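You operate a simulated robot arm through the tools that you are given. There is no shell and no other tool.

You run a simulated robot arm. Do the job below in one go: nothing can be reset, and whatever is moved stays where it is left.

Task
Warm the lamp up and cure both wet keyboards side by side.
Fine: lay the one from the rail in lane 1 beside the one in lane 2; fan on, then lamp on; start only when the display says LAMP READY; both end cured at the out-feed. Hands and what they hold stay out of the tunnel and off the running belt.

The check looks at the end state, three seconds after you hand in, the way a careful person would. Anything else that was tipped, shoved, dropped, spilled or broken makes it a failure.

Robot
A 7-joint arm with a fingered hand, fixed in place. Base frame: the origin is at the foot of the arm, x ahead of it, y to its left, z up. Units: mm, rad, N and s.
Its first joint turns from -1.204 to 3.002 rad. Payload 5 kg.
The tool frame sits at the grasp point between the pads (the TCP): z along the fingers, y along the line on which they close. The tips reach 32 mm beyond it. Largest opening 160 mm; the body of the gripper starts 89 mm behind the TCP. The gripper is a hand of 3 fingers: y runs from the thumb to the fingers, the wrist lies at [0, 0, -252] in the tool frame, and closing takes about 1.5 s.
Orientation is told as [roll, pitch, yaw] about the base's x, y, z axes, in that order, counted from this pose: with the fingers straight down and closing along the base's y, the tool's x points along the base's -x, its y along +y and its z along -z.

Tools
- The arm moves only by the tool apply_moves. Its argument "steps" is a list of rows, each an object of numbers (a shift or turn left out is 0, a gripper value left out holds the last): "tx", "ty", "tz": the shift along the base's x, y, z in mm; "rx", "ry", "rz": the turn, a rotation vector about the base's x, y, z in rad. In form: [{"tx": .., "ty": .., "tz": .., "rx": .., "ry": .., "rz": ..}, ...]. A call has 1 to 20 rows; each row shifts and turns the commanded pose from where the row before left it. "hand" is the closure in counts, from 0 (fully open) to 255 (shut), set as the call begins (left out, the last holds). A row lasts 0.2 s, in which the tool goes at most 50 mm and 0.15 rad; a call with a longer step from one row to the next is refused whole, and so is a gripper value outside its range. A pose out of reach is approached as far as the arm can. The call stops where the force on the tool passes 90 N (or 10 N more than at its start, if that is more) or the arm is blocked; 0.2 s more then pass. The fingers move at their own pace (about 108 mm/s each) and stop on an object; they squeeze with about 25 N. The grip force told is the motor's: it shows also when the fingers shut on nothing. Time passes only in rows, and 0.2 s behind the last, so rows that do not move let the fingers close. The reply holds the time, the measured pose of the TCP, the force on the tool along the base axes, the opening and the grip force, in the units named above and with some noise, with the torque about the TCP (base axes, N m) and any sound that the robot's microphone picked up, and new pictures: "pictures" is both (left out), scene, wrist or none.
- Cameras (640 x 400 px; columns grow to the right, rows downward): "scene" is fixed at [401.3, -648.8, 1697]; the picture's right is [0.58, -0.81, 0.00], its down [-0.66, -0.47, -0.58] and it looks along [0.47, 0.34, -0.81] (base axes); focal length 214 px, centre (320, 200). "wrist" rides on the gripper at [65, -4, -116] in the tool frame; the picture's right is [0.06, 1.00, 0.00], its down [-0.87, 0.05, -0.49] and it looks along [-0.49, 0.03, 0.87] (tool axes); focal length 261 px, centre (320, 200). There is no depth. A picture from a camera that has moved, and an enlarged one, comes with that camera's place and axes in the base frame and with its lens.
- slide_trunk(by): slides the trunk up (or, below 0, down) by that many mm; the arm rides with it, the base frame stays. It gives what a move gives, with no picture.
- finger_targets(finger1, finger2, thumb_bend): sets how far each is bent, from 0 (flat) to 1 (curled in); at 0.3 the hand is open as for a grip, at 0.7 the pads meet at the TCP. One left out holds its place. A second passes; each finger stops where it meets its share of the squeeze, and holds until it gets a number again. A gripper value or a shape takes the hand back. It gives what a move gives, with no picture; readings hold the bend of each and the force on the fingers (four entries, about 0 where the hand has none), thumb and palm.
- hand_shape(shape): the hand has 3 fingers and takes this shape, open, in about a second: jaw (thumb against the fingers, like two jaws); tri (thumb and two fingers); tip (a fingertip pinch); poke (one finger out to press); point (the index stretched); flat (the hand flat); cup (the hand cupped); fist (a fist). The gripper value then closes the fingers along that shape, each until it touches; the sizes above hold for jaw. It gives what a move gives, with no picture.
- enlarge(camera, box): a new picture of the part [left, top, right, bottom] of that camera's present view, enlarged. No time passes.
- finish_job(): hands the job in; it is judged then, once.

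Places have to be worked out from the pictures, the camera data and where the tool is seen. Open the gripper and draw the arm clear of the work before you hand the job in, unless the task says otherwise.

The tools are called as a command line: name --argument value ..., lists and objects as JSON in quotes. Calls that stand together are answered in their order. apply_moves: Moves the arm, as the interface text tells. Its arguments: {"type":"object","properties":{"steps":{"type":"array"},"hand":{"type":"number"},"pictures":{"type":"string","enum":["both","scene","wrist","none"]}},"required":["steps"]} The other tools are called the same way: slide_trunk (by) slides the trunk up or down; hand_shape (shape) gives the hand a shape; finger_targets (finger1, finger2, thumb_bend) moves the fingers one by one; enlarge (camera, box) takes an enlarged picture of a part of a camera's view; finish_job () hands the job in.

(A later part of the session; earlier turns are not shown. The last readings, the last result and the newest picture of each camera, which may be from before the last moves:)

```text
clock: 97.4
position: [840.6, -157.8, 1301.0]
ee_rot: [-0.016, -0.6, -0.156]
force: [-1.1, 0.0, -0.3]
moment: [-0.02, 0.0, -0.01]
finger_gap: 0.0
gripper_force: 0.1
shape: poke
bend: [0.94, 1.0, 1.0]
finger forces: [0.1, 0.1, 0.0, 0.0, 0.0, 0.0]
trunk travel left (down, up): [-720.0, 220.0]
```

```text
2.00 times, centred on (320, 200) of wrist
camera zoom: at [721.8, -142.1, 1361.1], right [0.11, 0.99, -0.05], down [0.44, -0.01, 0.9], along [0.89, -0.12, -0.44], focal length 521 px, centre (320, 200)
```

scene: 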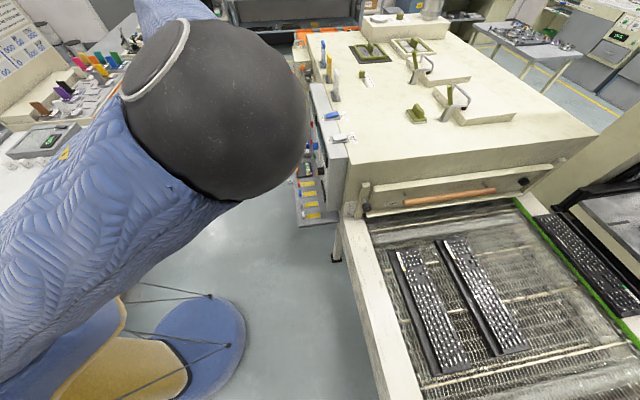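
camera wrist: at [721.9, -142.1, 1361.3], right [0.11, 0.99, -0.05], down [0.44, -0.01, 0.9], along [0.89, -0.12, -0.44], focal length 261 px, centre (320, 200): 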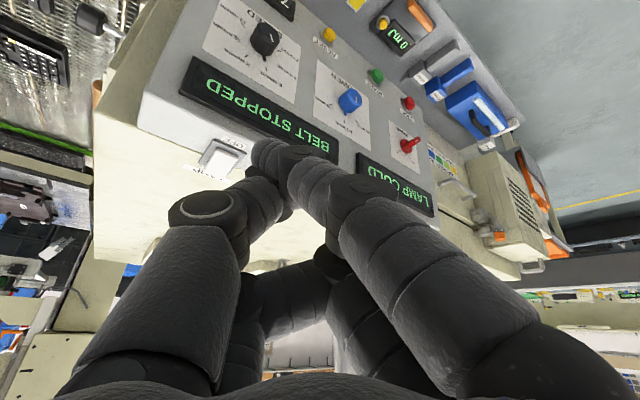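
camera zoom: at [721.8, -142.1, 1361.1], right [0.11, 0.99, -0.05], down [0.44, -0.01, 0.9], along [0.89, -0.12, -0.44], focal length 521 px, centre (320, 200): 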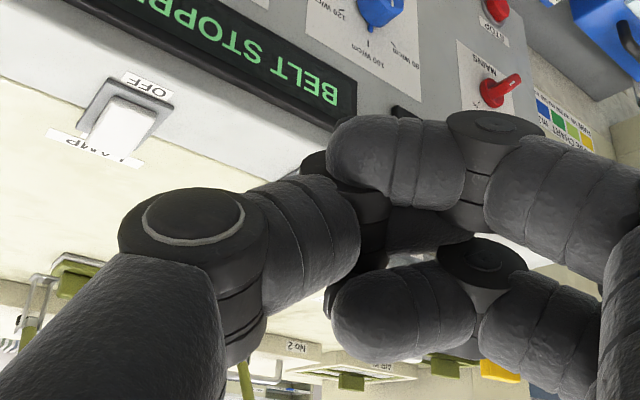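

The fingers still seem to be moving; I let a second pass and look again.

apply_moves --steps '[{}, {}, {}, {}, {}, {}]' --pictures "wrist"

enlarge --camera "wrist" --box '[160, 100, 480, 300]'

```text
clock: 98.8
position: [840.5, -158.7, 1302.3]
ee_rot: [-0.015, -0.6, -0.156]
force: [-0.4, 0.1, 1.0]
moment: [-0.03, 0.01, 0.01]
finger_gap: 0.0
gripper_force: 0.0
shape: poke
bend: [0.94, 1.0, 1.0]
finger forces: [0.1, 0.1, 0.0, 0.0, 0.0, 0.0]
trunk travel left (down, up): [-720.0, 220.0]
camera wrist: at [721.9, -142.2, 1361.1], right [0.11, 0.99, -0.05], down [0.44, -0.01, 0.9], along [0.89, -0.12, -0.44], focal length 261 px, centre (320, 200)
```

wrist: 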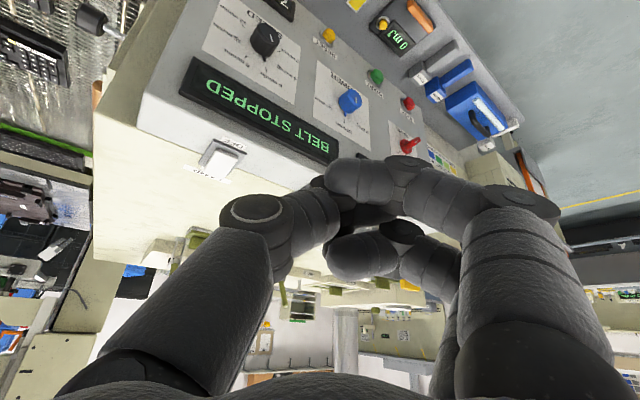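

```text
2.00 times, centred on (320, 200) of wrist
camera zoom: at [721.9, -142.2, 1361.1], right [0.11, 0.99, -0.05], down [0.44, -0.01, 0.9], along [0.89, -0.12, -0.44], focal length 521 px, centre (320, 200)
```

zoom: 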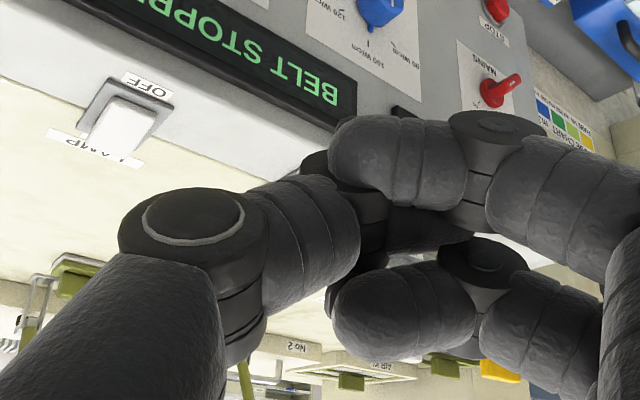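

All digits ended up curled against each other. I'll set the fingers myself: open first, then curl thumb and finger 2 and keep finger 1 extended as the pressing finger.

apply_moves --steps '[{}, {}, {}, {}, {}]' --hand 0 --pictures "none"

hand_shape --shape "jaw"

finger_targets --finger1 0.3 --finger2 0.3 --thumb_bend 1.0

finger_targets --finger1 0.5 --finger2 1.0 --thumb_bend 1.0

enlarge --camera "wrist" --box '[0, 0, 640, 400]'

```text
clock: 100.0
position: [841.4, -157.8, 1303.2]
ee_rot: [-0.014, -0.601, -0.155]
force: [-0.3, 0.1, 1.1]
moment: [0.0, -0.03, 0.01]
finger_gap: 0.0
gripper_force: 0.2
shape: poke
bend: [0.94, 1.0, 1.0]
finger forces: [0.1, 0.0, 0.0, 0.1, 0.1, 0.0]
trunk travel left (down, up): [-720.0, 220.0]
```

```text
clock: 100.9
position: [840.0, -158.5, 1302.8]
ee_rot: [-0.015, -0.602, -0.155]
force: [-0.6, 0.3, 0.0]
moment: [-0.02, -0.01, -0.01]
finger_gap: 28.0
gripper_force: 0.0
shape: jaw
bend: [0.71, 0.3, 0.48]
finger forces: [0.0, 0.0, 0.0, 0.0, 0.0, 0.0]
trunk travel left (down, up): [-720.0, 220.0]
```

```text
clock: 101.9
position: [840.4, -157.9, 1302.0]
ee_rot: [-0.015, -0.601, -0.155]
force: [0.0, 0.1, 0.1]
moment: [-0.03, 0.03, -0.02]
finger_gap: 6.1
gripper_force: 0.1
shape: fingers
bend: [0.97, 0.3, 0.94]
finger forces: [0.0, 0.0, 0.0, 0.1, 0.0, 0.0]
trunk travel left (down, up): [-720.0, 220.0]
```

```text
clock: 102.9
position: [840.1, -157.8, 1302.6]
ee_rot: [-0.016, -0.6, -0.154]
force: [-0.4, 0.6, -0.6]
moment: [-0.03, 0.02, 0.02]
finger_gap: 7.7
gripper_force: 0.0
shape: fingers
bend: [0.91, 0.8, 0.91]
finger forces: [0.0, 0.0, 0.1, 0.0, 0.0, 0.1]
trunk travel left (down, up): [-720.0, 220.0]
```

```text
1.00 times, centred on (320, 200) of wrist (not enlarged: the box is as wide or as high as the picture)
camera zoom: at [722.0, -142.2, 1361.1], right [0.11, 0.99, -0.05], down [0.44, -0.01, 0.9], along [0.89, -0.12, -0.44], focal length 261 px, centre (320, 200)
```

zoom: 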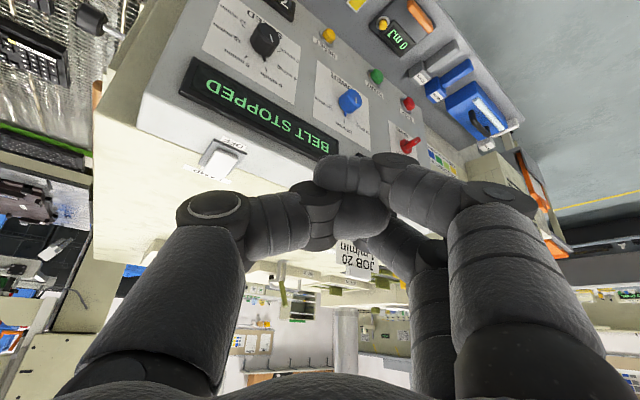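

Finger 1 and the thumb interlocked because I didn't wait. I open finger 1 alone first (it is outermost), keeping thumb curled.

finger_targets --finger1 0.3

apply_moves --steps '[{}, {}, {}, {}]' --pictures "wrist"

```text
clock: 103.9
position: [840.9, -159.5, 1302.4]
ee_rot: [-0.018, -0.6, -0.155]
force: [-0.3, -0.7, -0.7]
moment: [0.0, 0.01, 0.0]
finger_gap: 6.2
gripper_force: 0.1
shape: fingers
bend: [0.97, 0.89, 0.93]
finger forces: [0.1, 0.0, 0.0, 0.1, 0.1, 0.0]
trunk travel left (down, up): [-720.0, 220.0]
```

```text
clock: 104.9
position: [840.7, -158.2, 1301.5]
ee_rot: [-0.015, -0.599, -0.156]
force: [0.1, -0.3, 0.3]
moment: [-0.01, -0.02, 0.01]
finger_gap: 6.4
gripper_force: 0.0
shape: fingers
bend: [0.97, 0.89, 0.93]
finger forces: [0.1, 0.0, 0.1, 0.0, 0.0, 0.0]
trunk travel left (down, up): [-720.0, 220.0]
camera wrist: at [721.9, -142.2, 1361.1], right [0.11, 0.99, -0.05], down [0.44, -0.01, 0.9], along [0.89, -0.12, -0.44], focal length 261 px, centre (320, 200)
```

wrist: 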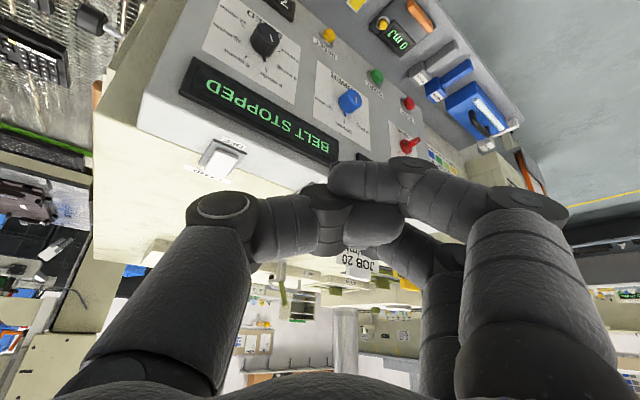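

Finger 1 is hooked behind the thumb, so the thumb must be the outer one: I curl finger 1 in again and open the thumb first.

finger_targets --finger1 1.0 --finger2 1.0

finger_targets --thumb_bend 0.2

enlarge --camera "wrist" --box '[0, 0, 640, 400]'

```text
clock: 105.9
position: [842.1, -157.2, 1302.1]
ee_rot: [-0.015, -0.599, -0.157]
force: [-0.7, -0.3, 0.9]
moment: [-0.01, -0.05, 0.01]
finger_gap: 7.6
gripper_force: 0.1
shape: fingers
bend: [0.98, 0.9, 0.95]
finger forces: [0.0, 0.0, 0.1, 0.0, 0.0, 0.0]
trunk travel left (down, up): [-720.0, 220.0]
```

```text
clock: 106.9
position: [840.6, -157.4, 1301.2]
ee_rot: [-0.016, -0.603, -0.155]
force: [0.2, -0.3, -0.3]
moment: [0.02, -0.01, 0.02]
finger_gap: 6.4
gripper_force: 0.1
shape: fingers
bend: [0.91, 0.82, 0.97]
finger forces: [0.1, 0.0, 0.1, 0.0, 0.0, 0.0]
trunk travel left (down, up): [-720.0, 220.0]
```

```text
1.00 times, centred on (320, 200) of wrist (not enlarged: the box is as wide or as high as the picture)
camera zoom: at [722.0, -142.2, 1361.1], right [0.11, 0.99, -0.05], down [0.44, -0.01, 0.9], along [0.89, -0.12, -0.44], focal length 261 px, centre (320, 200)
```

zoom: 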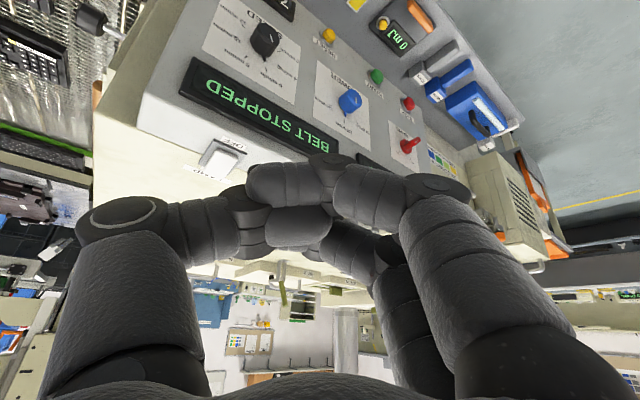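

They're hooked around each other. The full "jaw" opening was working before I interrupted it, so I command that again and wait.

hand_shape --shape "jaw"

apply_moves --steps '[{}, {}, {}, {}, {}, {}, {}, {}]' --hand 0 --pictures "wrist"

```text
clock: 107.8
position: [840.9, -158.4, 1301.2]
ee_rot: [-0.016, -0.601, -0.156]
force: [0.1, -0.1, -0.9]
moment: [0.01, 0.0, 0.01]
finger_gap: 159.7
gripper_force: 0.1
shape: jaw
bend: [0.3, 0.3, 0.3]
finger forces: [0.0, 0.0, 0.0, 0.0, 0.0, 0.0]
trunk travel left (down, up): [-720.0, 220.0]
```

```text
clock: 109.6
position: [839.9, -158.3, 1300.8]
ee_rot: [-0.016, -0.6, -0.155]
force: [0.0, 0.0, -0.7]
moment: [-0.01, 0.01, 0.02]
finger_gap: 160.1
gripper_force: 0.0
shape: jaw
bend: [0.3, 0.3, 0.3]
finger forces: [0.1, 0.0, 0.0, 0.0, 0.0, 0.0]
trunk travel left (down, up): [-720.0, 220.0]
camera wrist: at [722.0, -142.2, 1361.1], right [0.11, 0.99, -0.05], down [0.44, -0.01, 0.9], along [0.89, -0.12, -0.44], focal length 261 px, centre (320, 200)
```

wrist: 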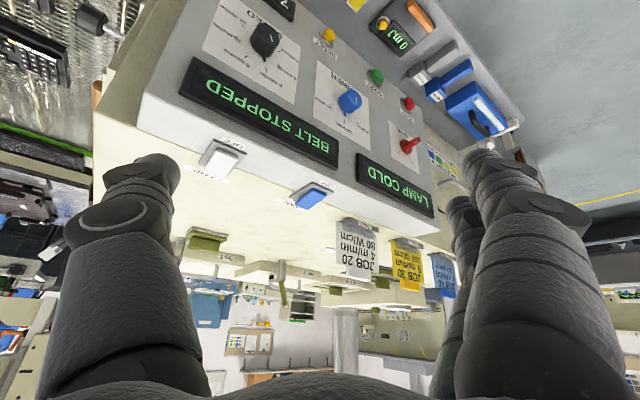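

The hand is open and untangled. A fully closed jaw with the hand tilted makes the inner fingertip the lowest point — a usable poker. First I measure both switches precisely from this view.

enlarge --camera "wrist" --box '[170, 110, 370, 235]'

enlarge --camera "wrist" --box '[190, 120, 270, 190]'

enlarge --camera "wrist" --box '[300, 0, 460, 170]'

```text
3.20 times, centred on (270, 172) of wrist
camera zoom: at [722.0, -142.2, 1361.1], right [0.11, 0.99, -0.05], down [0.44, -0.01, 0.9], along [0.89, -0.12, -0.44], focal length 834 px, centre (480, 288)
```

zoom: 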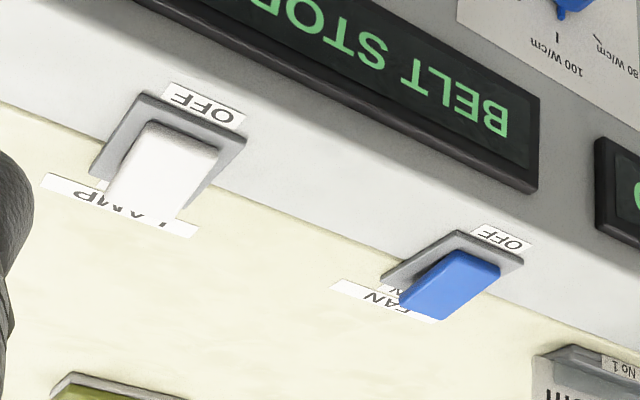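

```text
5.71 times, centred on (230, 155) of wrist
camera zoom: at [722.0, -142.2, 1361.1], right [0.11, 0.99, -0.05], down [0.44, -0.01, 0.9], along [0.89, -0.12, -0.44], focal length 1489 px, centre (834, 457)
```

zoom: 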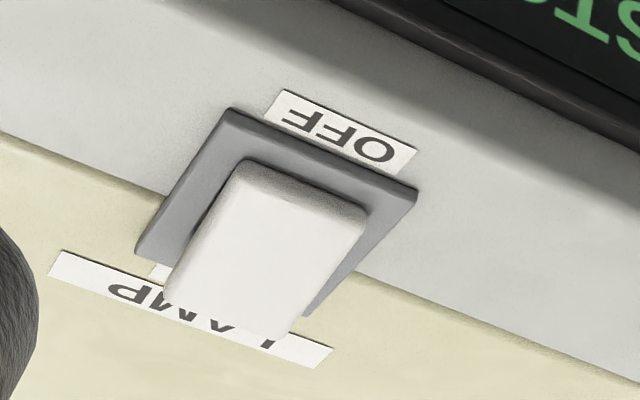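

```text
2.35 times, centred on (380, 85) of wrist
camera zoom: at [722.0, -142.2, 1361.1], right [0.11, 0.99, -0.05], down [0.44, -0.01, 0.9], along [0.89, -0.12, -0.44], focal length 613 px, centre (179, 471)
```

zoom: 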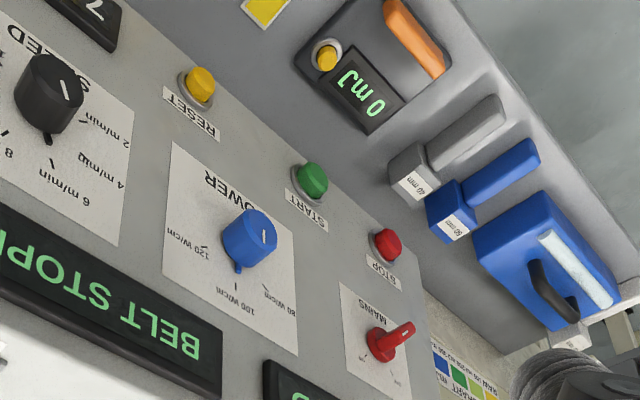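

The switch plate is at z≈1160 with the rocker's ON ends raised to ≈1182: LAMP ON end at about (1005,-325), FAN ON end at about (1104,-224). I close the jaw fully to form the poker and check it.

apply_moves --steps '[{}, {}, {}, {}, {}, {}, {}, {}]' --hand 255 --pictures "wrist"

enlarge --camera "wrist" --box '[200, 60, 440, 260]'

```text
clock: 111.4
position: [840.4, -158.1, 1300.8]
ee_rot: [-0.016, -0.599, -0.156]
force: [-0.2, 0.6, 0.3]
moment: [0.0, -0.03, 0.02]
finger_gap: 0.0
gripper_force: 25.4
shape: jaw
bend: [0.65, 0.65, 0.67]
finger forces: [0.1, 0.0, 0.0, 0.0, 0.1, 0.0]
trunk travel left (down, up): [-720.0, 220.0]
camera wrist: at [722.0, -142.2, 1361.1], right [0.11, 0.99, -0.05], down [0.44, -0.01, 0.9], along [0.89, -0.12, -0.44], focal length 261 px, centre (320, 200)
```

wrist: 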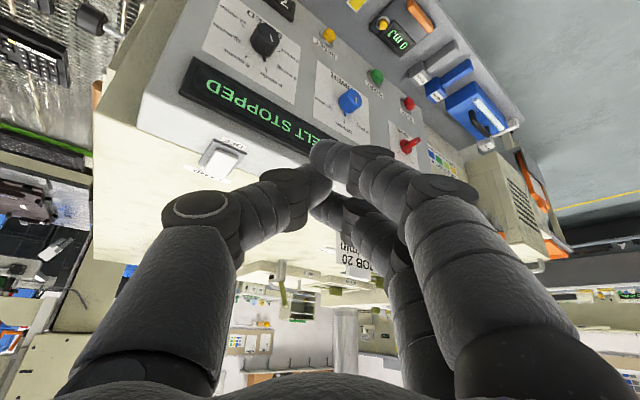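

```text
2.00 times, centred on (320, 160) of wrist
camera zoom: at [722.0, -142.2, 1361.1], right [0.11, 0.99, -0.05], down [0.44, -0.01, 0.9], along [0.89, -0.12, -0.44], focal length 521 px, centre (320, 280)
```

zoom: 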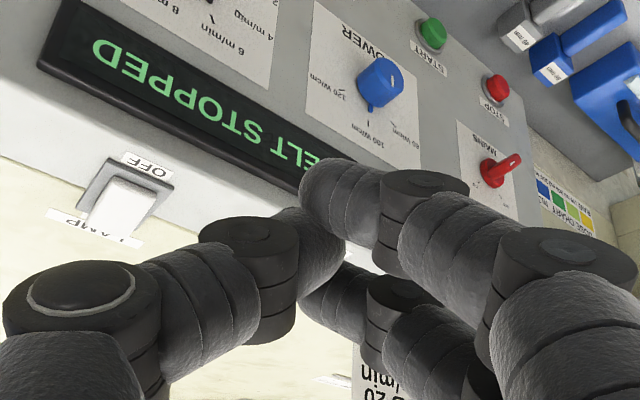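

The closed jaw makes a broad bar; better: keep the thumb straight (0.3) and curl only the two fingers, which leaves the thumb as a clean single poker. I open first, then set that.

apply_moves --steps '[{}, {}, {}, {}, {}, {}, {}, {}]' --hand 0 --pictures "none"

finger_targets --finger1 1.0 --finger2 1.0 --thumb_bend 0.3

enlarge --camera "wrist" --box '[0, 0, 640, 400]'

```text
clock: 113.2
position: [840.4, -158.6, 1301.8]
ee_rot: [-0.017, -0.6, -0.155]
force: [0.0, -0.1, 0.2]
moment: [0.02, 0.05, 0.0]
finger_gap: 159.9
gripper_force: 0.0
shape: jaw
bend: [0.3, 0.3, 0.3]
finger forces: [0.0, 0.1, 0.0, 0.1, 0.0, 0.0]
trunk travel left (down, up): [-720.0, 220.0]
```

```text
clock: 114.2
position: [841.3, -158.8, 1301.1]
ee_rot: [-0.016, -0.601, -0.156]
force: [-1.1, -0.5, 1.1]
moment: [-0.01, -0.02, -0.02]
finger_gap: 74.6
gripper_force: 0.0
shape: fingers
bend: [1.0, 1.0, 0.3]
finger forces: [0.0, 0.1, 0.1, 0.0, 0.0, 0.0]
trunk travel left (down, up): [-720.0, 220.0]
```

```text
1.00 times, centred on (320, 200) of wrist (not enlarged: the box is as wide or as high as the picture)
camera zoom: at [722.0, -142.2, 1361.1], right [0.11, 0.99, -0.05], down [0.44, -0.01, 0.9], along [0.89, -0.12, -0.44], focal length 261 px, centre (320, 200)
```

zoom: 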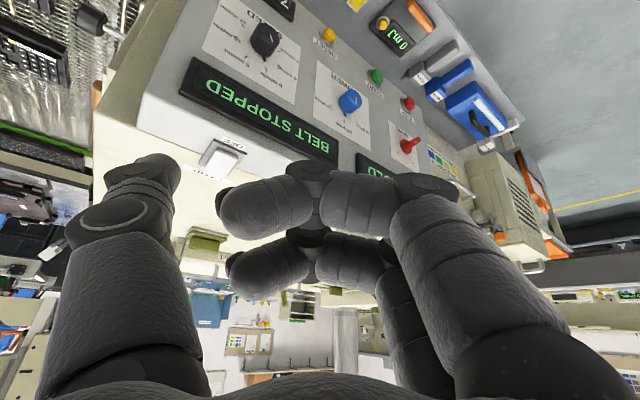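

The thumb is now a clean straight poker on the left, fingers curled well behind. I move out over the FAN switch at safe height (thumb tip ≈(+7,-92,-31) from the TCP).

apply_moves --steps '[{"tx": 42, "ty": 4.4, "tz": -5}, {"tx": 42, "ty": 4.4, "tz": -5}, {"tx": 42, "ty": 4.4, "tz": -5}, {"tx": 42, "ty": 4.4, "tz": -5}, {"tx": 42, "ty": 4.4, "tz": -5}, {"tx": 42, "ty": 4.4, "tz": -5}, {}]'

```text
clock: 115.8
position: [940.8, -188.6, 1286.0]
ee_rot: [-0.012, -0.602, -0.156]
force: [0.5, 0.1, 0.8]
moment: [-0.01, 0.0, 0.01]
finger_gap: 74.3
gripper_force: 0.0
shape: fingers
bend: [1.0, 1.0, 0.3]
finger forces: [0.0, 0.0, 0.1, 0.0, 0.0, 0.0]
out of reach, approached as far as the arm can: row 1, 2, 3, 4, 5, 6
trunk travel left (down, up): [-720.0, 220.0]
camera wrist: at [822.1, -173.8, 1344.6], right [0.11, 0.99, -0.05], down [0.44, -0.01, 0.9], along [0.89, -0.12, -0.44], focal length 261 px, centre (320, 200)
```

scene: 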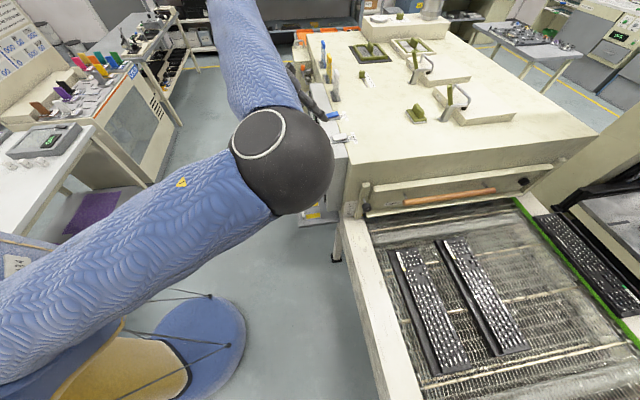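
wrist: 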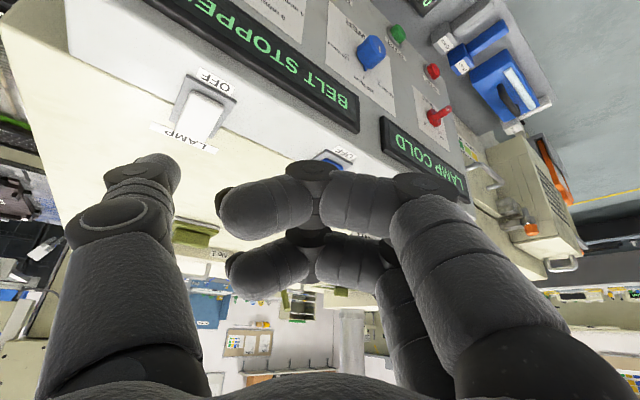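

The arm stops short at x≈941 at this wrist height. I raise the trunk by 200 mm so the hand works lower relative to the shoulder, and try extending again.

slide_trunk --by 200

apply_moves --steps '[{"tz": -40}, {"tz": -40}, {"tz": -40}, {"tz": -40}, {"tz": -35}, {"tx": 30, "ty": 10}, {"tx": 30, "ty": 10}, {"tx": 30, "ty": 10}, {}]'

```text
clock: 118.0
position: [940.9, -190.0, 1484.3]
ee_rot: [-0.012, -0.602, -0.155]
force: [0.9, -0.5, 0.0]
moment: [0.01, 0.03, -0.02]
finger_gap: 74.3
gripper_force: 0.0
shape: fingers
bend: [1.0, 1.0, 0.3]
finger forces: [0.1, 0.1, 0.0, 0.0, 0.0, 0.0]
trunk travel left (down, up): [-920.0, 20.0]
```

```text
clock: 120.0
position: [978.4, -228.8, 1313.4]
ee_rot: [-0.011, -0.603, -0.155]
force: [-0.2, -0.1, 0.8]
moment: [0.01, -0.01, 0.0]
finger_gap: 74.2
gripper_force: 0.0
shape: fingers
bend: [1.0, 1.0, 0.3]
finger forces: [0.0, 0.0, 0.0, 0.0, 0.0, 0.1]
out of reach, approached as far as the arm can: row 4, 5, 6, 7, 8
trunk travel left (down, up): [-920.0, 20.0]
camera wrist: at [859.5, -214.3, 1371.8], right [0.11, 0.99, -0.04], down [0.44, -0.01, 0.9], along [0.89, -0.12, -0.44], focal length 261 px, centre (320, 200)
```

scene: 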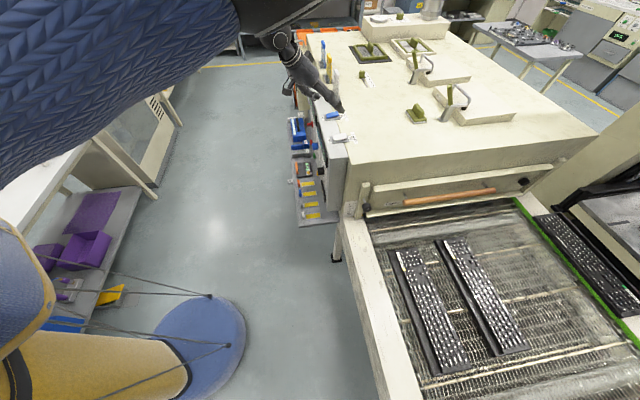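
wrist: 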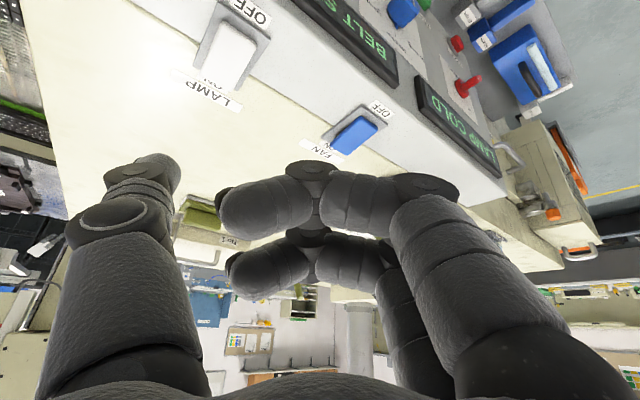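

The elbow seems to stay put at the right, so only the forearm reaches around it. I'll aim the hand leftward-forward (away from the elbow) and flatter, which should extend the reach; first retract, lower the trunk, and re-aim.

apply_moves --steps '[{"tx": -45, "ty": 5, "rz": 0.115}, {"tx": -45, "ty": 5, "rz": 0.115}, {"tx": -45, "ty": 5, "rz": 0.115}, {"tx": -45, "ty": 5, "rz": 0.115}, {"tx": -45, "ty": 5, "rz": 0.115}, {}]' --pictures "scene"

slide_trunk --by -300

```text
clock: 121.3
position: [753.1, -202.6, 1313.9]
ee_rot: [-0.012, -0.6, 0.42]
force: [0.2, 0.4, 0.8]
moment: [-0.01, 0.02, 0.03]
finger_gap: 74.1
gripper_force: 0.0
shape: fingers
bend: [1.0, 1.0, 0.3]
finger forces: [0.1, 0.0, 0.0, 0.1, 0.0, 0.1]
trunk travel left (down, up): [-920.0, 20.0]
```

scene: 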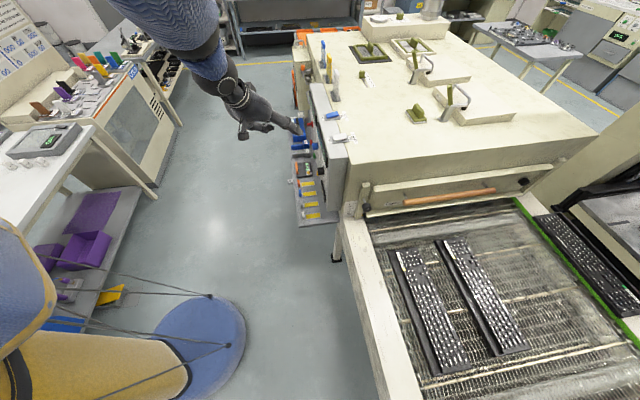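

```text
clock: 124.3
position: [754.0, -204.1, 1013.2]
ee_rot: [-0.013, -0.603, 0.418]
force: [0.8, -0.1, -0.9]
moment: [-0.01, 0.0, 0.0]
finger_gap: 74.0
gripper_force: 0.1
shape: fingers
bend: [1.0, 1.0, 0.3]
finger forces: [0.0, 0.1, 0.0, 0.0, 0.0, 0.1]
trunk travel left (down, up): [-620.0, 320.0]
```

Now raise the hand with the arm while tilting it flatter (to ~1.1 rad).

apply_moves --steps '[{"tz": 45, "rx": 0.051, "ry": -0.114}, {"tz": 45, "rx": 0.051, "ry": -0.114}, {"tz": 45, "rx": 0.051, "ry": -0.114}, {"tz": 45, "rx": 0.051, "ry": -0.114}, {"tz": 45}, {"tz": 20}, {}]'

```text
clock: 126.0
position: [752.4, -202.9, 1258.8]
ee_rot: [-0.014, -1.102, 0.419]
force: [-0.1, 0.2, 0.0]
moment: [0.02, 0.01, -0.02]
finger_gap: 74.4
gripper_force: 0.1
shape: fingers
bend: [1.0, 1.0, 0.3]
finger forces: [0.0, 0.0, 0.0, 0.0, 0.0, 0.0]
trunk travel left (down, up): [-620.0, 320.0]
camera wrist: at [632.3, -259.7, 1254.9], right [-0.42, 0.9, -0.06], down [-0.06, 0.04, 1.0], along [0.9, 0.43, 0.04], focal length 261 px, centre (320, 200)
```

scene: 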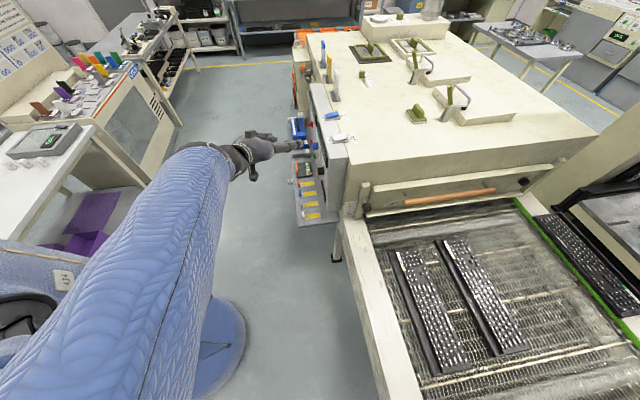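
wrist: 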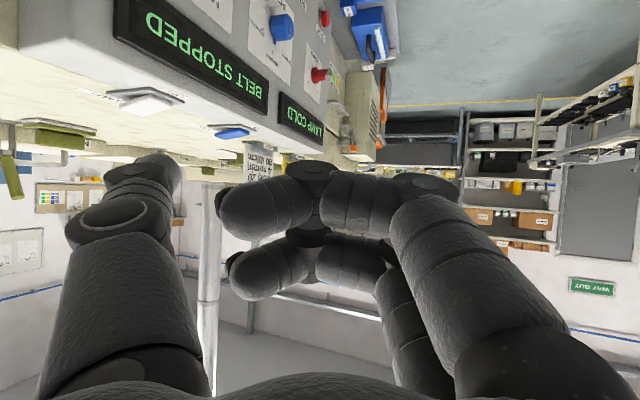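

The arm took this pose cleanly, with a better elbow. I extend toward the FAN switch, staying above it.

apply_moves --steps '[{"tx": 40, "ty": 6, "tz": 2}, {"tx": 40, "ty": 6}, {"tx": 40, "ty": 6}, {"tx": 40, "ty": 6}, {"tx": 40, "ty": 6}, {"tx": 40, "ty": 6}, {}]'

```text
clock: 127.5
position: [993.3, -167.6, 1262.5]
ee_rot: [-0.01, -1.104, 0.42]
force: [-0.1, -0.9, 0.6]
moment: [-0.03, 0.01, 0.03]
finger_gap: 74.3
gripper_force: 0.0
shape: fingers
bend: [1.0, 1.0, 0.3]
finger forces: [0.0, 0.0, 0.0, 0.0, 0.0, 0.0]
trunk travel left (down, up): [-620.0, 320.0]
camera wrist: at [873.4, -224.3, 1257.3], right [-0.42, 0.9, -0.06], down [-0.07, 0.04, 1.0], along [0.9, 0.43, 0.04], focal length 261 px, centre (320, 200)
```

scene: 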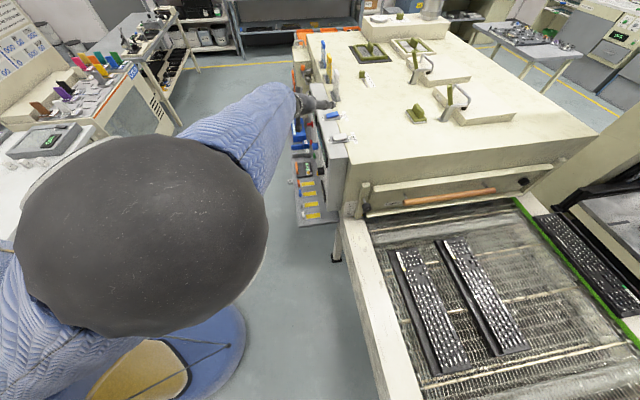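
wrist: 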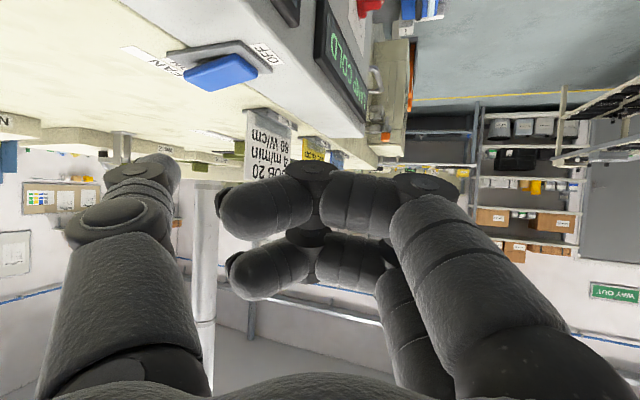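

Excellent — the arm is right beside the FAN switch. I enlarge to refine its position relative to the thumb tip.

enlarge --camera "wrist" --box '[100, 20, 320, 190]'

```text
2.35 times, centred on (210, 105) of wrist
camera zoom: at [873.4, -224.3, 1257.3], right [-0.42, 0.9, -0.06], down [-0.07, 0.04, 1.0], along [0.9, 0.43, 0.04], focal length 613 px, centre (579, 424)
```

zoom: 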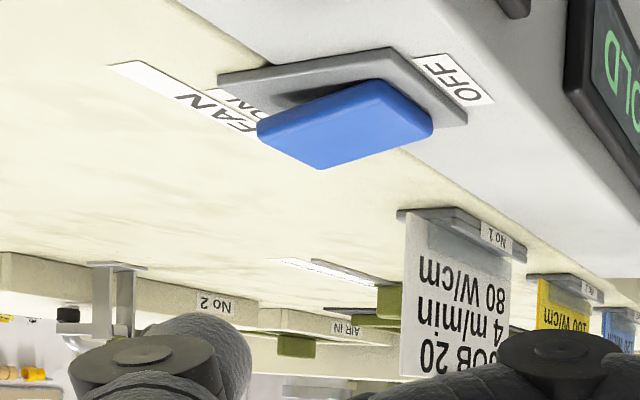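

The FAN plate is at d 608–652, n -893…-963, z≈1160; the rocker's ON end is raised to ≈1175 around (1114,-222). To give the thumb more clearance below the curled fingers, I roll the hand by 0.3 rad about its own axis so the thumb side is lower.

apply_moves --steps '[{"rx": 0.0815, "ry": 0.0364, "rz": -0.045}, {"rx": 0.0815, "ry": 0.0364, "rz": -0.045}, {"rx": 0.0815, "ry": 0.0364, "rz": -0.045}, {}]'

enlarge --camera "wrist" --box '[60, 0, 320, 200]'

```text
clock: 128.6
position: [993.6, -168.3, 1260.4]
ee_rot: [0.518, -1.02, -0.181]
force: [-0.3, -0.4, 0.2]
moment: [0.01, 0.0, 0.01]
finger_gap: 74.3
gripper_force: 0.0
shape: fingers
bend: [1.0, 1.0, 0.3]
finger forces: [0.1, 0.0, 0.1, 0.0, 0.0, 0.0]
trunk travel left (down, up): [-620.0, 320.0]
camera wrist: at [866.0, -206.4, 1257.9], right [-0.29, 0.93, 0.21], down [0.03, -0.21, 0.98], along [0.96, 0.29, 0.03], focal length 261 px, centre (320, 200)
```

scene: 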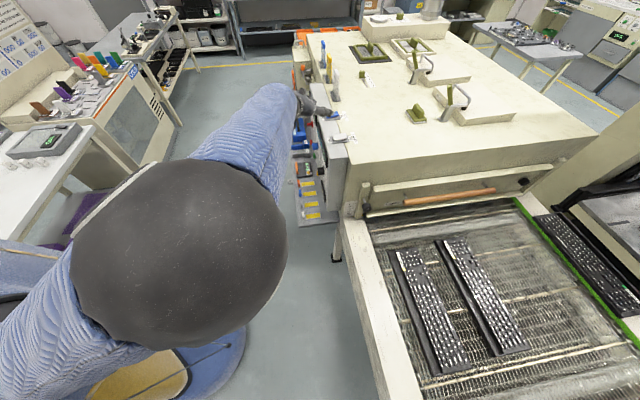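
wrist: 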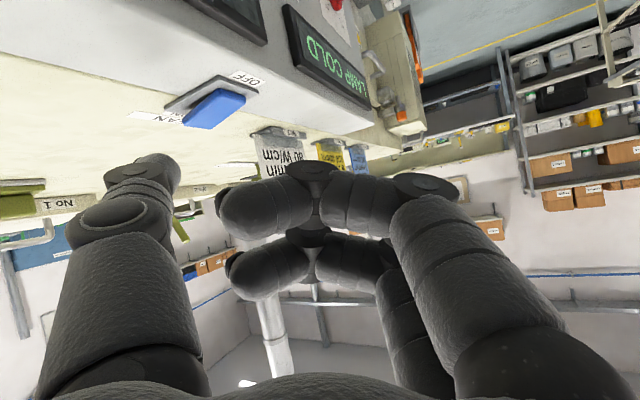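

```text
2.00 times, centred on (190, 100) of wrist
camera zoom: at [866.0, -206.4, 1257.9], right [-0.29, 0.93, 0.21], down [0.03, -0.21, 0.98], along [0.96, 0.29, 0.03], focal length 521 px, centre (580, 400)
```

zoom: 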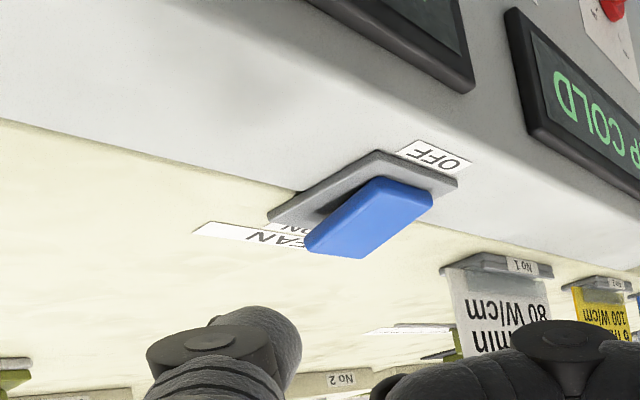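

Thumb tip computed at about (1052,-245,1217). I shift (62, 23) mm to bring it over FAN's ON end and check.

apply_moves --steps '[{"tx": 31, "ty": 11.5}, {"tx": 31, "ty": 11.5}, {}]'

enlarge --camera "wrist" --box '[30, 0, 350, 200]'

enlarge --camera "scene" --box '[280, 70, 380, 160]'

```text
clock: 129.3
position: [1054.2, -144.6, 1261.4]
ee_rot: [0.516, -1.022, -0.179]
force: [-0.4, 1.0, -0.1]
moment: [-0.01, 0.0, -0.01]
finger_gap: 74.1
gripper_force: 0.1
shape: fingers
bend: [1.0, 1.0, 0.3]
finger forces: [0.0, 0.0, 0.0, 0.1, 0.0, 0.1]
trunk travel left (down, up): [-620.0, 320.0]
camera wrist: at [926.7, -183.8, 1258.2], right [-0.29, 0.93, 0.2], down [0.03, -0.2, 0.98], along [0.96, 0.29, 0.03], focal length 261 px, centre (320, 200)
```

scene: 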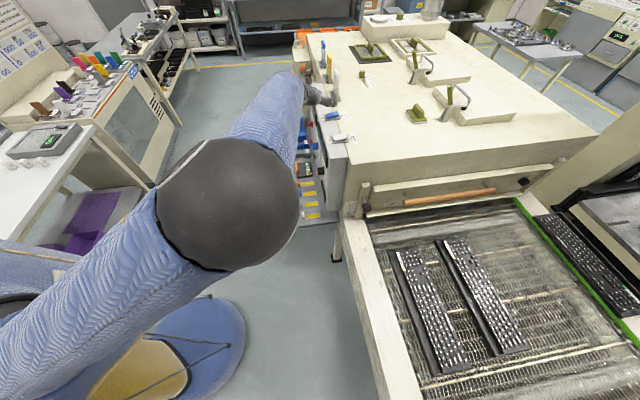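
wrist: 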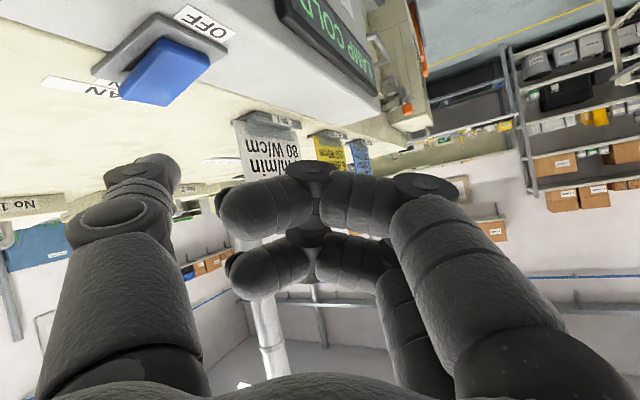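

```text
2.00 times, centred on (190, 100) of wrist
camera zoom: at [926.7, -183.8, 1258.2], right [-0.29, 0.93, 0.2], down [0.03, -0.2, 0.98], along [0.96, 0.29, 0.03], focal length 521 px, centre (580, 400)
```

zoom: 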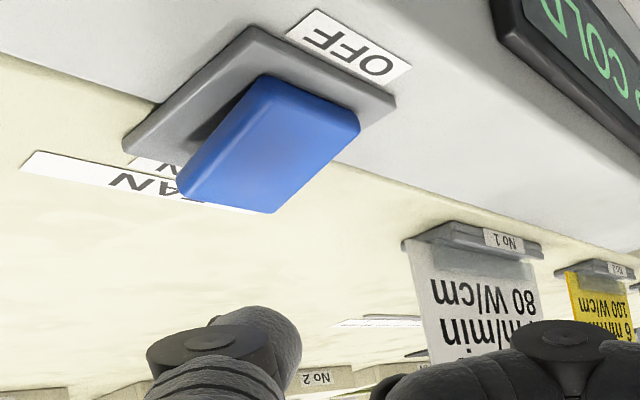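

```text
4.44 times, centred on (330, 115) of scene
camera zoom: at [401.3, -648.8, 1697.0], right [0.58, -0.81, 0.0], down [-0.66, -0.47, -0.58], along [0.47, 0.34, -0.81], focal length 953 px, centre (276, 578)
```

zoom: 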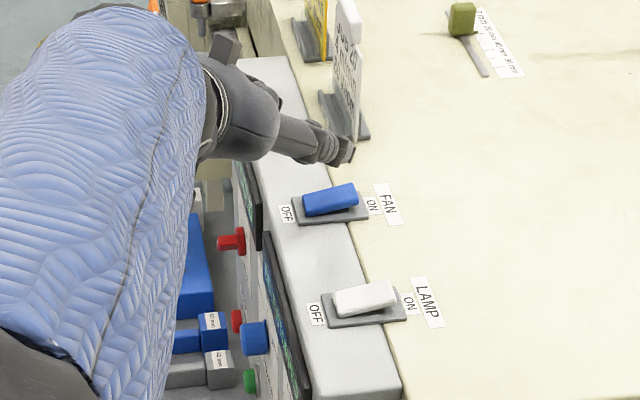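

The model matches the scene view: the thumb tip is directly above FAN's ON end. I lower 25 mm, then feel for contact in small steps.

apply_moves --steps '[{"tz": -13}, {"tz": -12}, {}]' --pictures "none"

apply_moves --steps '[{"tz": -3}, {}]' --pictures "none"

apply_moves --steps '[{"tz": -3}, {}]' --pictures "none"

```text
clock: 130.2
position: [1055.1, -146.8, 1234.3]
ee_rot: [0.516, -1.019, -0.181]
force: [-0.3, -0.5, 0.3]
moment: [0.01, 0.01, 0.02]
finger_gap: 74.3
gripper_force: 0.1
shape: fingers
bend: [1.0, 1.0, 0.3]
finger forces: [0.0, 0.0, 0.0, 0.0, 0.0, 0.0]
trunk travel left (down, up): [-620.0, 320.0]
```

```text
clock: 130.8
position: [1055.8, -144.7, 1234.1]
ee_rot: [0.517, -1.019, -0.179]
force: [0.0, 0.2, 0.3]
moment: [0.01, 0.01, -0.02]
finger_gap: 74.0
gripper_force: 0.1
shape: fingers
bend: [1.0, 1.0, 0.3]
finger forces: [0.1, 0.1, 0.0, 0.1, 0.0, 0.1]
trunk travel left (down, up): [-620.0, 320.0]
```

```text
clock: 131.3
position: [1055.5, -146.3, 1230.6]
ee_rot: [0.517, -1.018, -0.18]
force: [0.1, -0.6, -0.1]
moment: [-0.01, 0.0, -0.01]
finger_gap: 74.3
gripper_force: 0.1
shape: fingers
bend: [1.0, 1.0, 0.3]
finger forces: [0.0, 0.0, 0.1, 0.1, 0.1, 0.0]
trunk travel left (down, up): [-620.0, 320.0]
```

No contact yet at z≈1230. I continue down in 3 mm steps, listening for a click.

apply_moves --steps '[{"tz": -3}, {}]' --pictures "none"

apply_moves --steps '[{"tz": -3}, {}]' --pictures "none"

apply_moves --steps '[{"tz": -3}, {}]' --pictures "wrist"

```text
clock: 131.9
position: [1055.4, -145.8, 1226.7]
ee_rot: [0.517, -1.02, -0.182]
force: [0.8, 0.1, 0.1]
moment: [0.0, -0.01, -0.02]
finger_gap: 74.3
gripper_force: 0.0
shape: fingers
bend: [1.0, 1.0, 0.3]
finger forces: [0.0, 0.0, 0.1, 0.1, 0.1, 0.0]
trunk travel left (down, up): [-620.0, 320.0]
```

```text
clock: 132.6
position: [1056.2, -145.8, 1224.3]
ee_rot: [0.515, -1.02, -0.182]
force: [0.1, 0.0, -0.5]
moment: [0.0, 0.02, 0.0]
finger_gap: 74.3
gripper_force: 0.0
shape: fingers
bend: [1.0, 1.0, 0.3]
finger forces: [0.0, 0.0, 0.0, 0.0, 0.0, 0.1]
trunk travel left (down, up): [-620.0, 320.0]
```

```text
clock: 133.2
position: [1054.3, -145.9, 1221.5]
ee_rot: [0.518, -1.018, -0.18]
force: [0.4, -0.2, -0.2]
moment: [-0.01, 0.01, 0.02]
finger_gap: 74.6
gripper_force: 0.1
shape: fingers
bend: [1.0, 1.0, 0.3]
finger forces: [0.1, 0.0, 0.0, 0.0, 0.1, 0.1]
trunk travel left (down, up): [-620.0, 320.0]
camera wrist: at [927.6, -184.5, 1217.4], right [-0.29, 0.93, 0.21], down [0.03, -0.2, 0.98], along [0.96, 0.29, 0.03], focal length 261 px, centre (320, 200)
```

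wrist: 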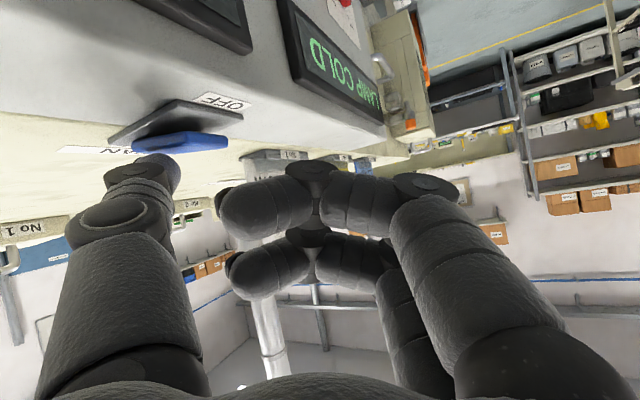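

Thumb and rocker nearly touch in the image. I enlarge quickly to check the contact point.

enlarge --camera "wrist" --box '[80, 70, 280, 200]'

enlarge --camera "scene" --box '[290, 80, 370, 150]'

```text
3.08 times, centred on (180, 135) of wrist
camera zoom: at [927.6, -184.5, 1217.4], right [-0.29, 0.93, 0.21], down [0.03, -0.2, 0.98], along [0.96, 0.29, 0.03], focal length 802 px, centre (751, 400)
```

zoom: 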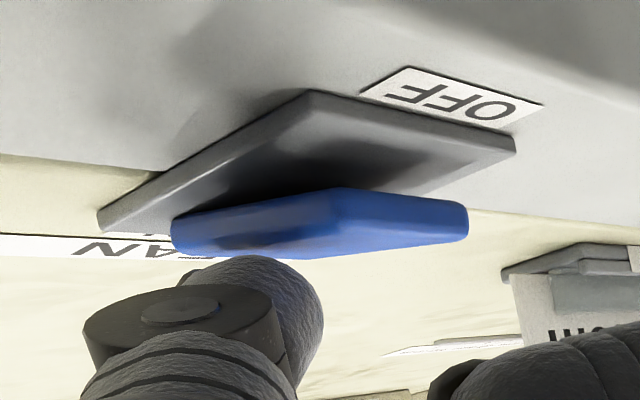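

```text
5.71 times, centred on (330, 115) of scene
camera zoom: at [401.3, -648.8, 1697.0], right [0.58, -0.81, 0.0], down [-0.66, -0.47, -0.58], along [0.47, 0.34, -0.81], focal length 1226 px, centre (263, 686)
```

zoom: 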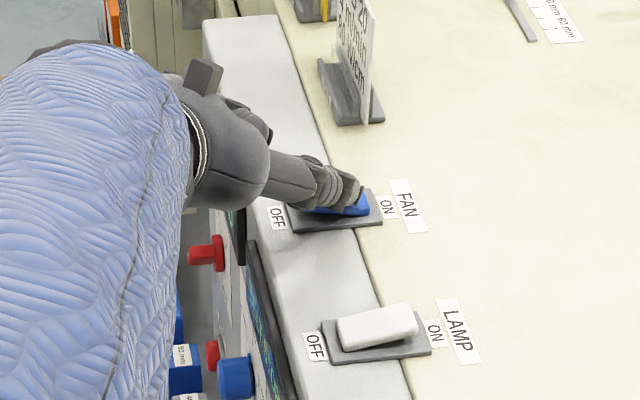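

The thumb tip sits just above the ON end. I continue pressing down.

apply_moves --steps '[{"tz": -3}, {}]' --pictures "none"

apply_moves --steps '[{"tz": -3}, {}]' --pictures "none"

apply_moves --steps '[{"tz": -3}, {}]' --pictures "none"

```text
clock: 133.8
position: [1055.0, -146.5, 1217.5]
ee_rot: [0.518, -1.019, -0.181]
force: [-0.2, 0.0, 2.9]
moment: [-0.26, -0.18, 0.04]
finger_gap: 74.7
gripper_force: 1.4
shape: fingers
bend: [1.0, 1.0, 0.3]
finger forces: [0.0, 0.0, 0.1, 0.0, 2.9, 0.0]
trunk travel left (down, up): [-620.0, 320.0]
```

```text
clock: 134.3
position: [1055.4, -145.7, 1218.5]
ee_rot: [0.518, -1.024, -0.183]
force: [3.1, -1.6, 15.7]
moment: [-1.34, -0.82, 0.21]
finger_gap: 74.6
gripper_force: 8.1
shape: fingers
bend: [1.0, 1.0, 0.3]
finger forces: [0.0, 0.0, 0.0, 0.0, 15.5, 0.1]
trunk travel left (down, up): [-620.0, 320.0]
```

```text
clock: 134.9
position: [1055.0, -144.1, 1217.5]
ee_rot: [0.522, -1.027, -0.185]
force: [13.4, -3.0, 34.5]
moment: [-3.11, -2.2, 1.05]
finger_gap: 74.3
gripper_force: 18.2
shape: fingers
bend: [1.0, 1.0, 0.3]
finger forces: [0.1, 0.1, 0.1, 0.0, 36.1, 0.0]
trunk travel left (down, up): [-620.0, 320.0]
```

Contact with rising force (34 N) but no click reported. I look at the switch closely before pressing harder.

enlarge --camera "scene" --box '[300, 90, 360, 145]'

enlarge --camera "wrist" --box '[80, 70, 280, 200]'

```text
7.27 times, centred on (330, 118) of scene
camera zoom: at [401.3, -648.8, 1697.0], right [0.58, -0.81, 0.0], down [-0.66, -0.47, -0.58], along [0.47, 0.34, -0.81], focal length 1560 px, centre (247, 800)
```

zoom: 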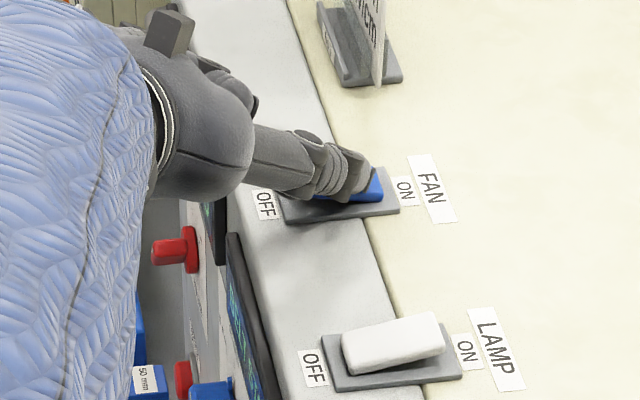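

```text
3.08 times, centred on (180, 135) of wrist
camera zoom: at [927.2, -183.8, 1213.6], right [-0.29, 0.94, 0.2], down [0.03, -0.21, 0.98], along [0.96, 0.29, 0.04], focal length 802 px, centre (751, 400)
```

zoom: 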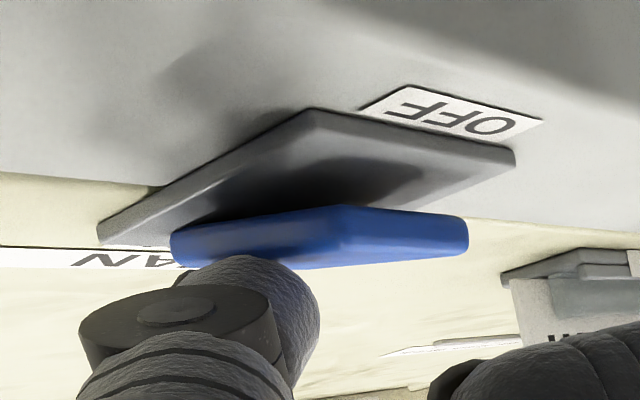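

The thumb pressed too near the rocker's pivot (contact at about n=-939, on the paddle's edge). I unload, shift ~14 mm outward, and press nearer the ON end.

apply_moves --steps '[{"tz": 9}, {"tz": 4}, {"tx": 8, "ty": -1}, {"tx": 8, "ty": -1}, {}]' --pictures "none"

apply_moves --steps '[{"tz": -3}, {"tz": -3}, {}]' --pictures "none"

apply_moves --steps '[{"tz": -3}, {}]' --pictures "none"

```text
clock: 136.2
position: [1070.6, -147.0, 1224.0]
ee_rot: [0.517, -1.018, -0.179]
force: [-0.1, 0.2, -0.3]
moment: [0.01, -0.03, -0.02]
finger_gap: 74.2
gripper_force: 0.1
shape: fingers
bend: [1.0, 1.0, 0.3]
finger forces: [0.0, 0.1, 0.1, 0.0, 0.0, 0.0]
trunk travel left (down, up): [-620.0, 320.0]
```

```text
clock: 136.9
position: [1071.2, -147.1, 1219.0]
ee_rot: [0.516, -1.02, -0.18]
force: [-0.5, 0.5, -0.3]
moment: [0.01, 0.0, 0.03]
finger_gap: 74.5
gripper_force: 0.2
shape: fingers
bend: [1.0, 1.0, 0.3]
finger forces: [0.0, 0.0, 0.1, 0.0, 0.0, 0.0]
trunk travel left (down, up): [-620.0, 320.0]
```

```text
clock: 137.6
position: [1071.1, -148.1, 1215.5]
ee_rot: [0.517, -1.019, -0.182]
force: [0.7, -0.7, 1.9]
moment: [-0.19, -0.16, 0.05]
finger_gap: 74.4
gripper_force: 1.0
shape: fingers
bend: [1.0, 1.0, 0.3]
finger forces: [0.0, 0.1, 0.0, 0.0, 2.5, 0.0]
trunk travel left (down, up): [-620.0, 320.0]
```

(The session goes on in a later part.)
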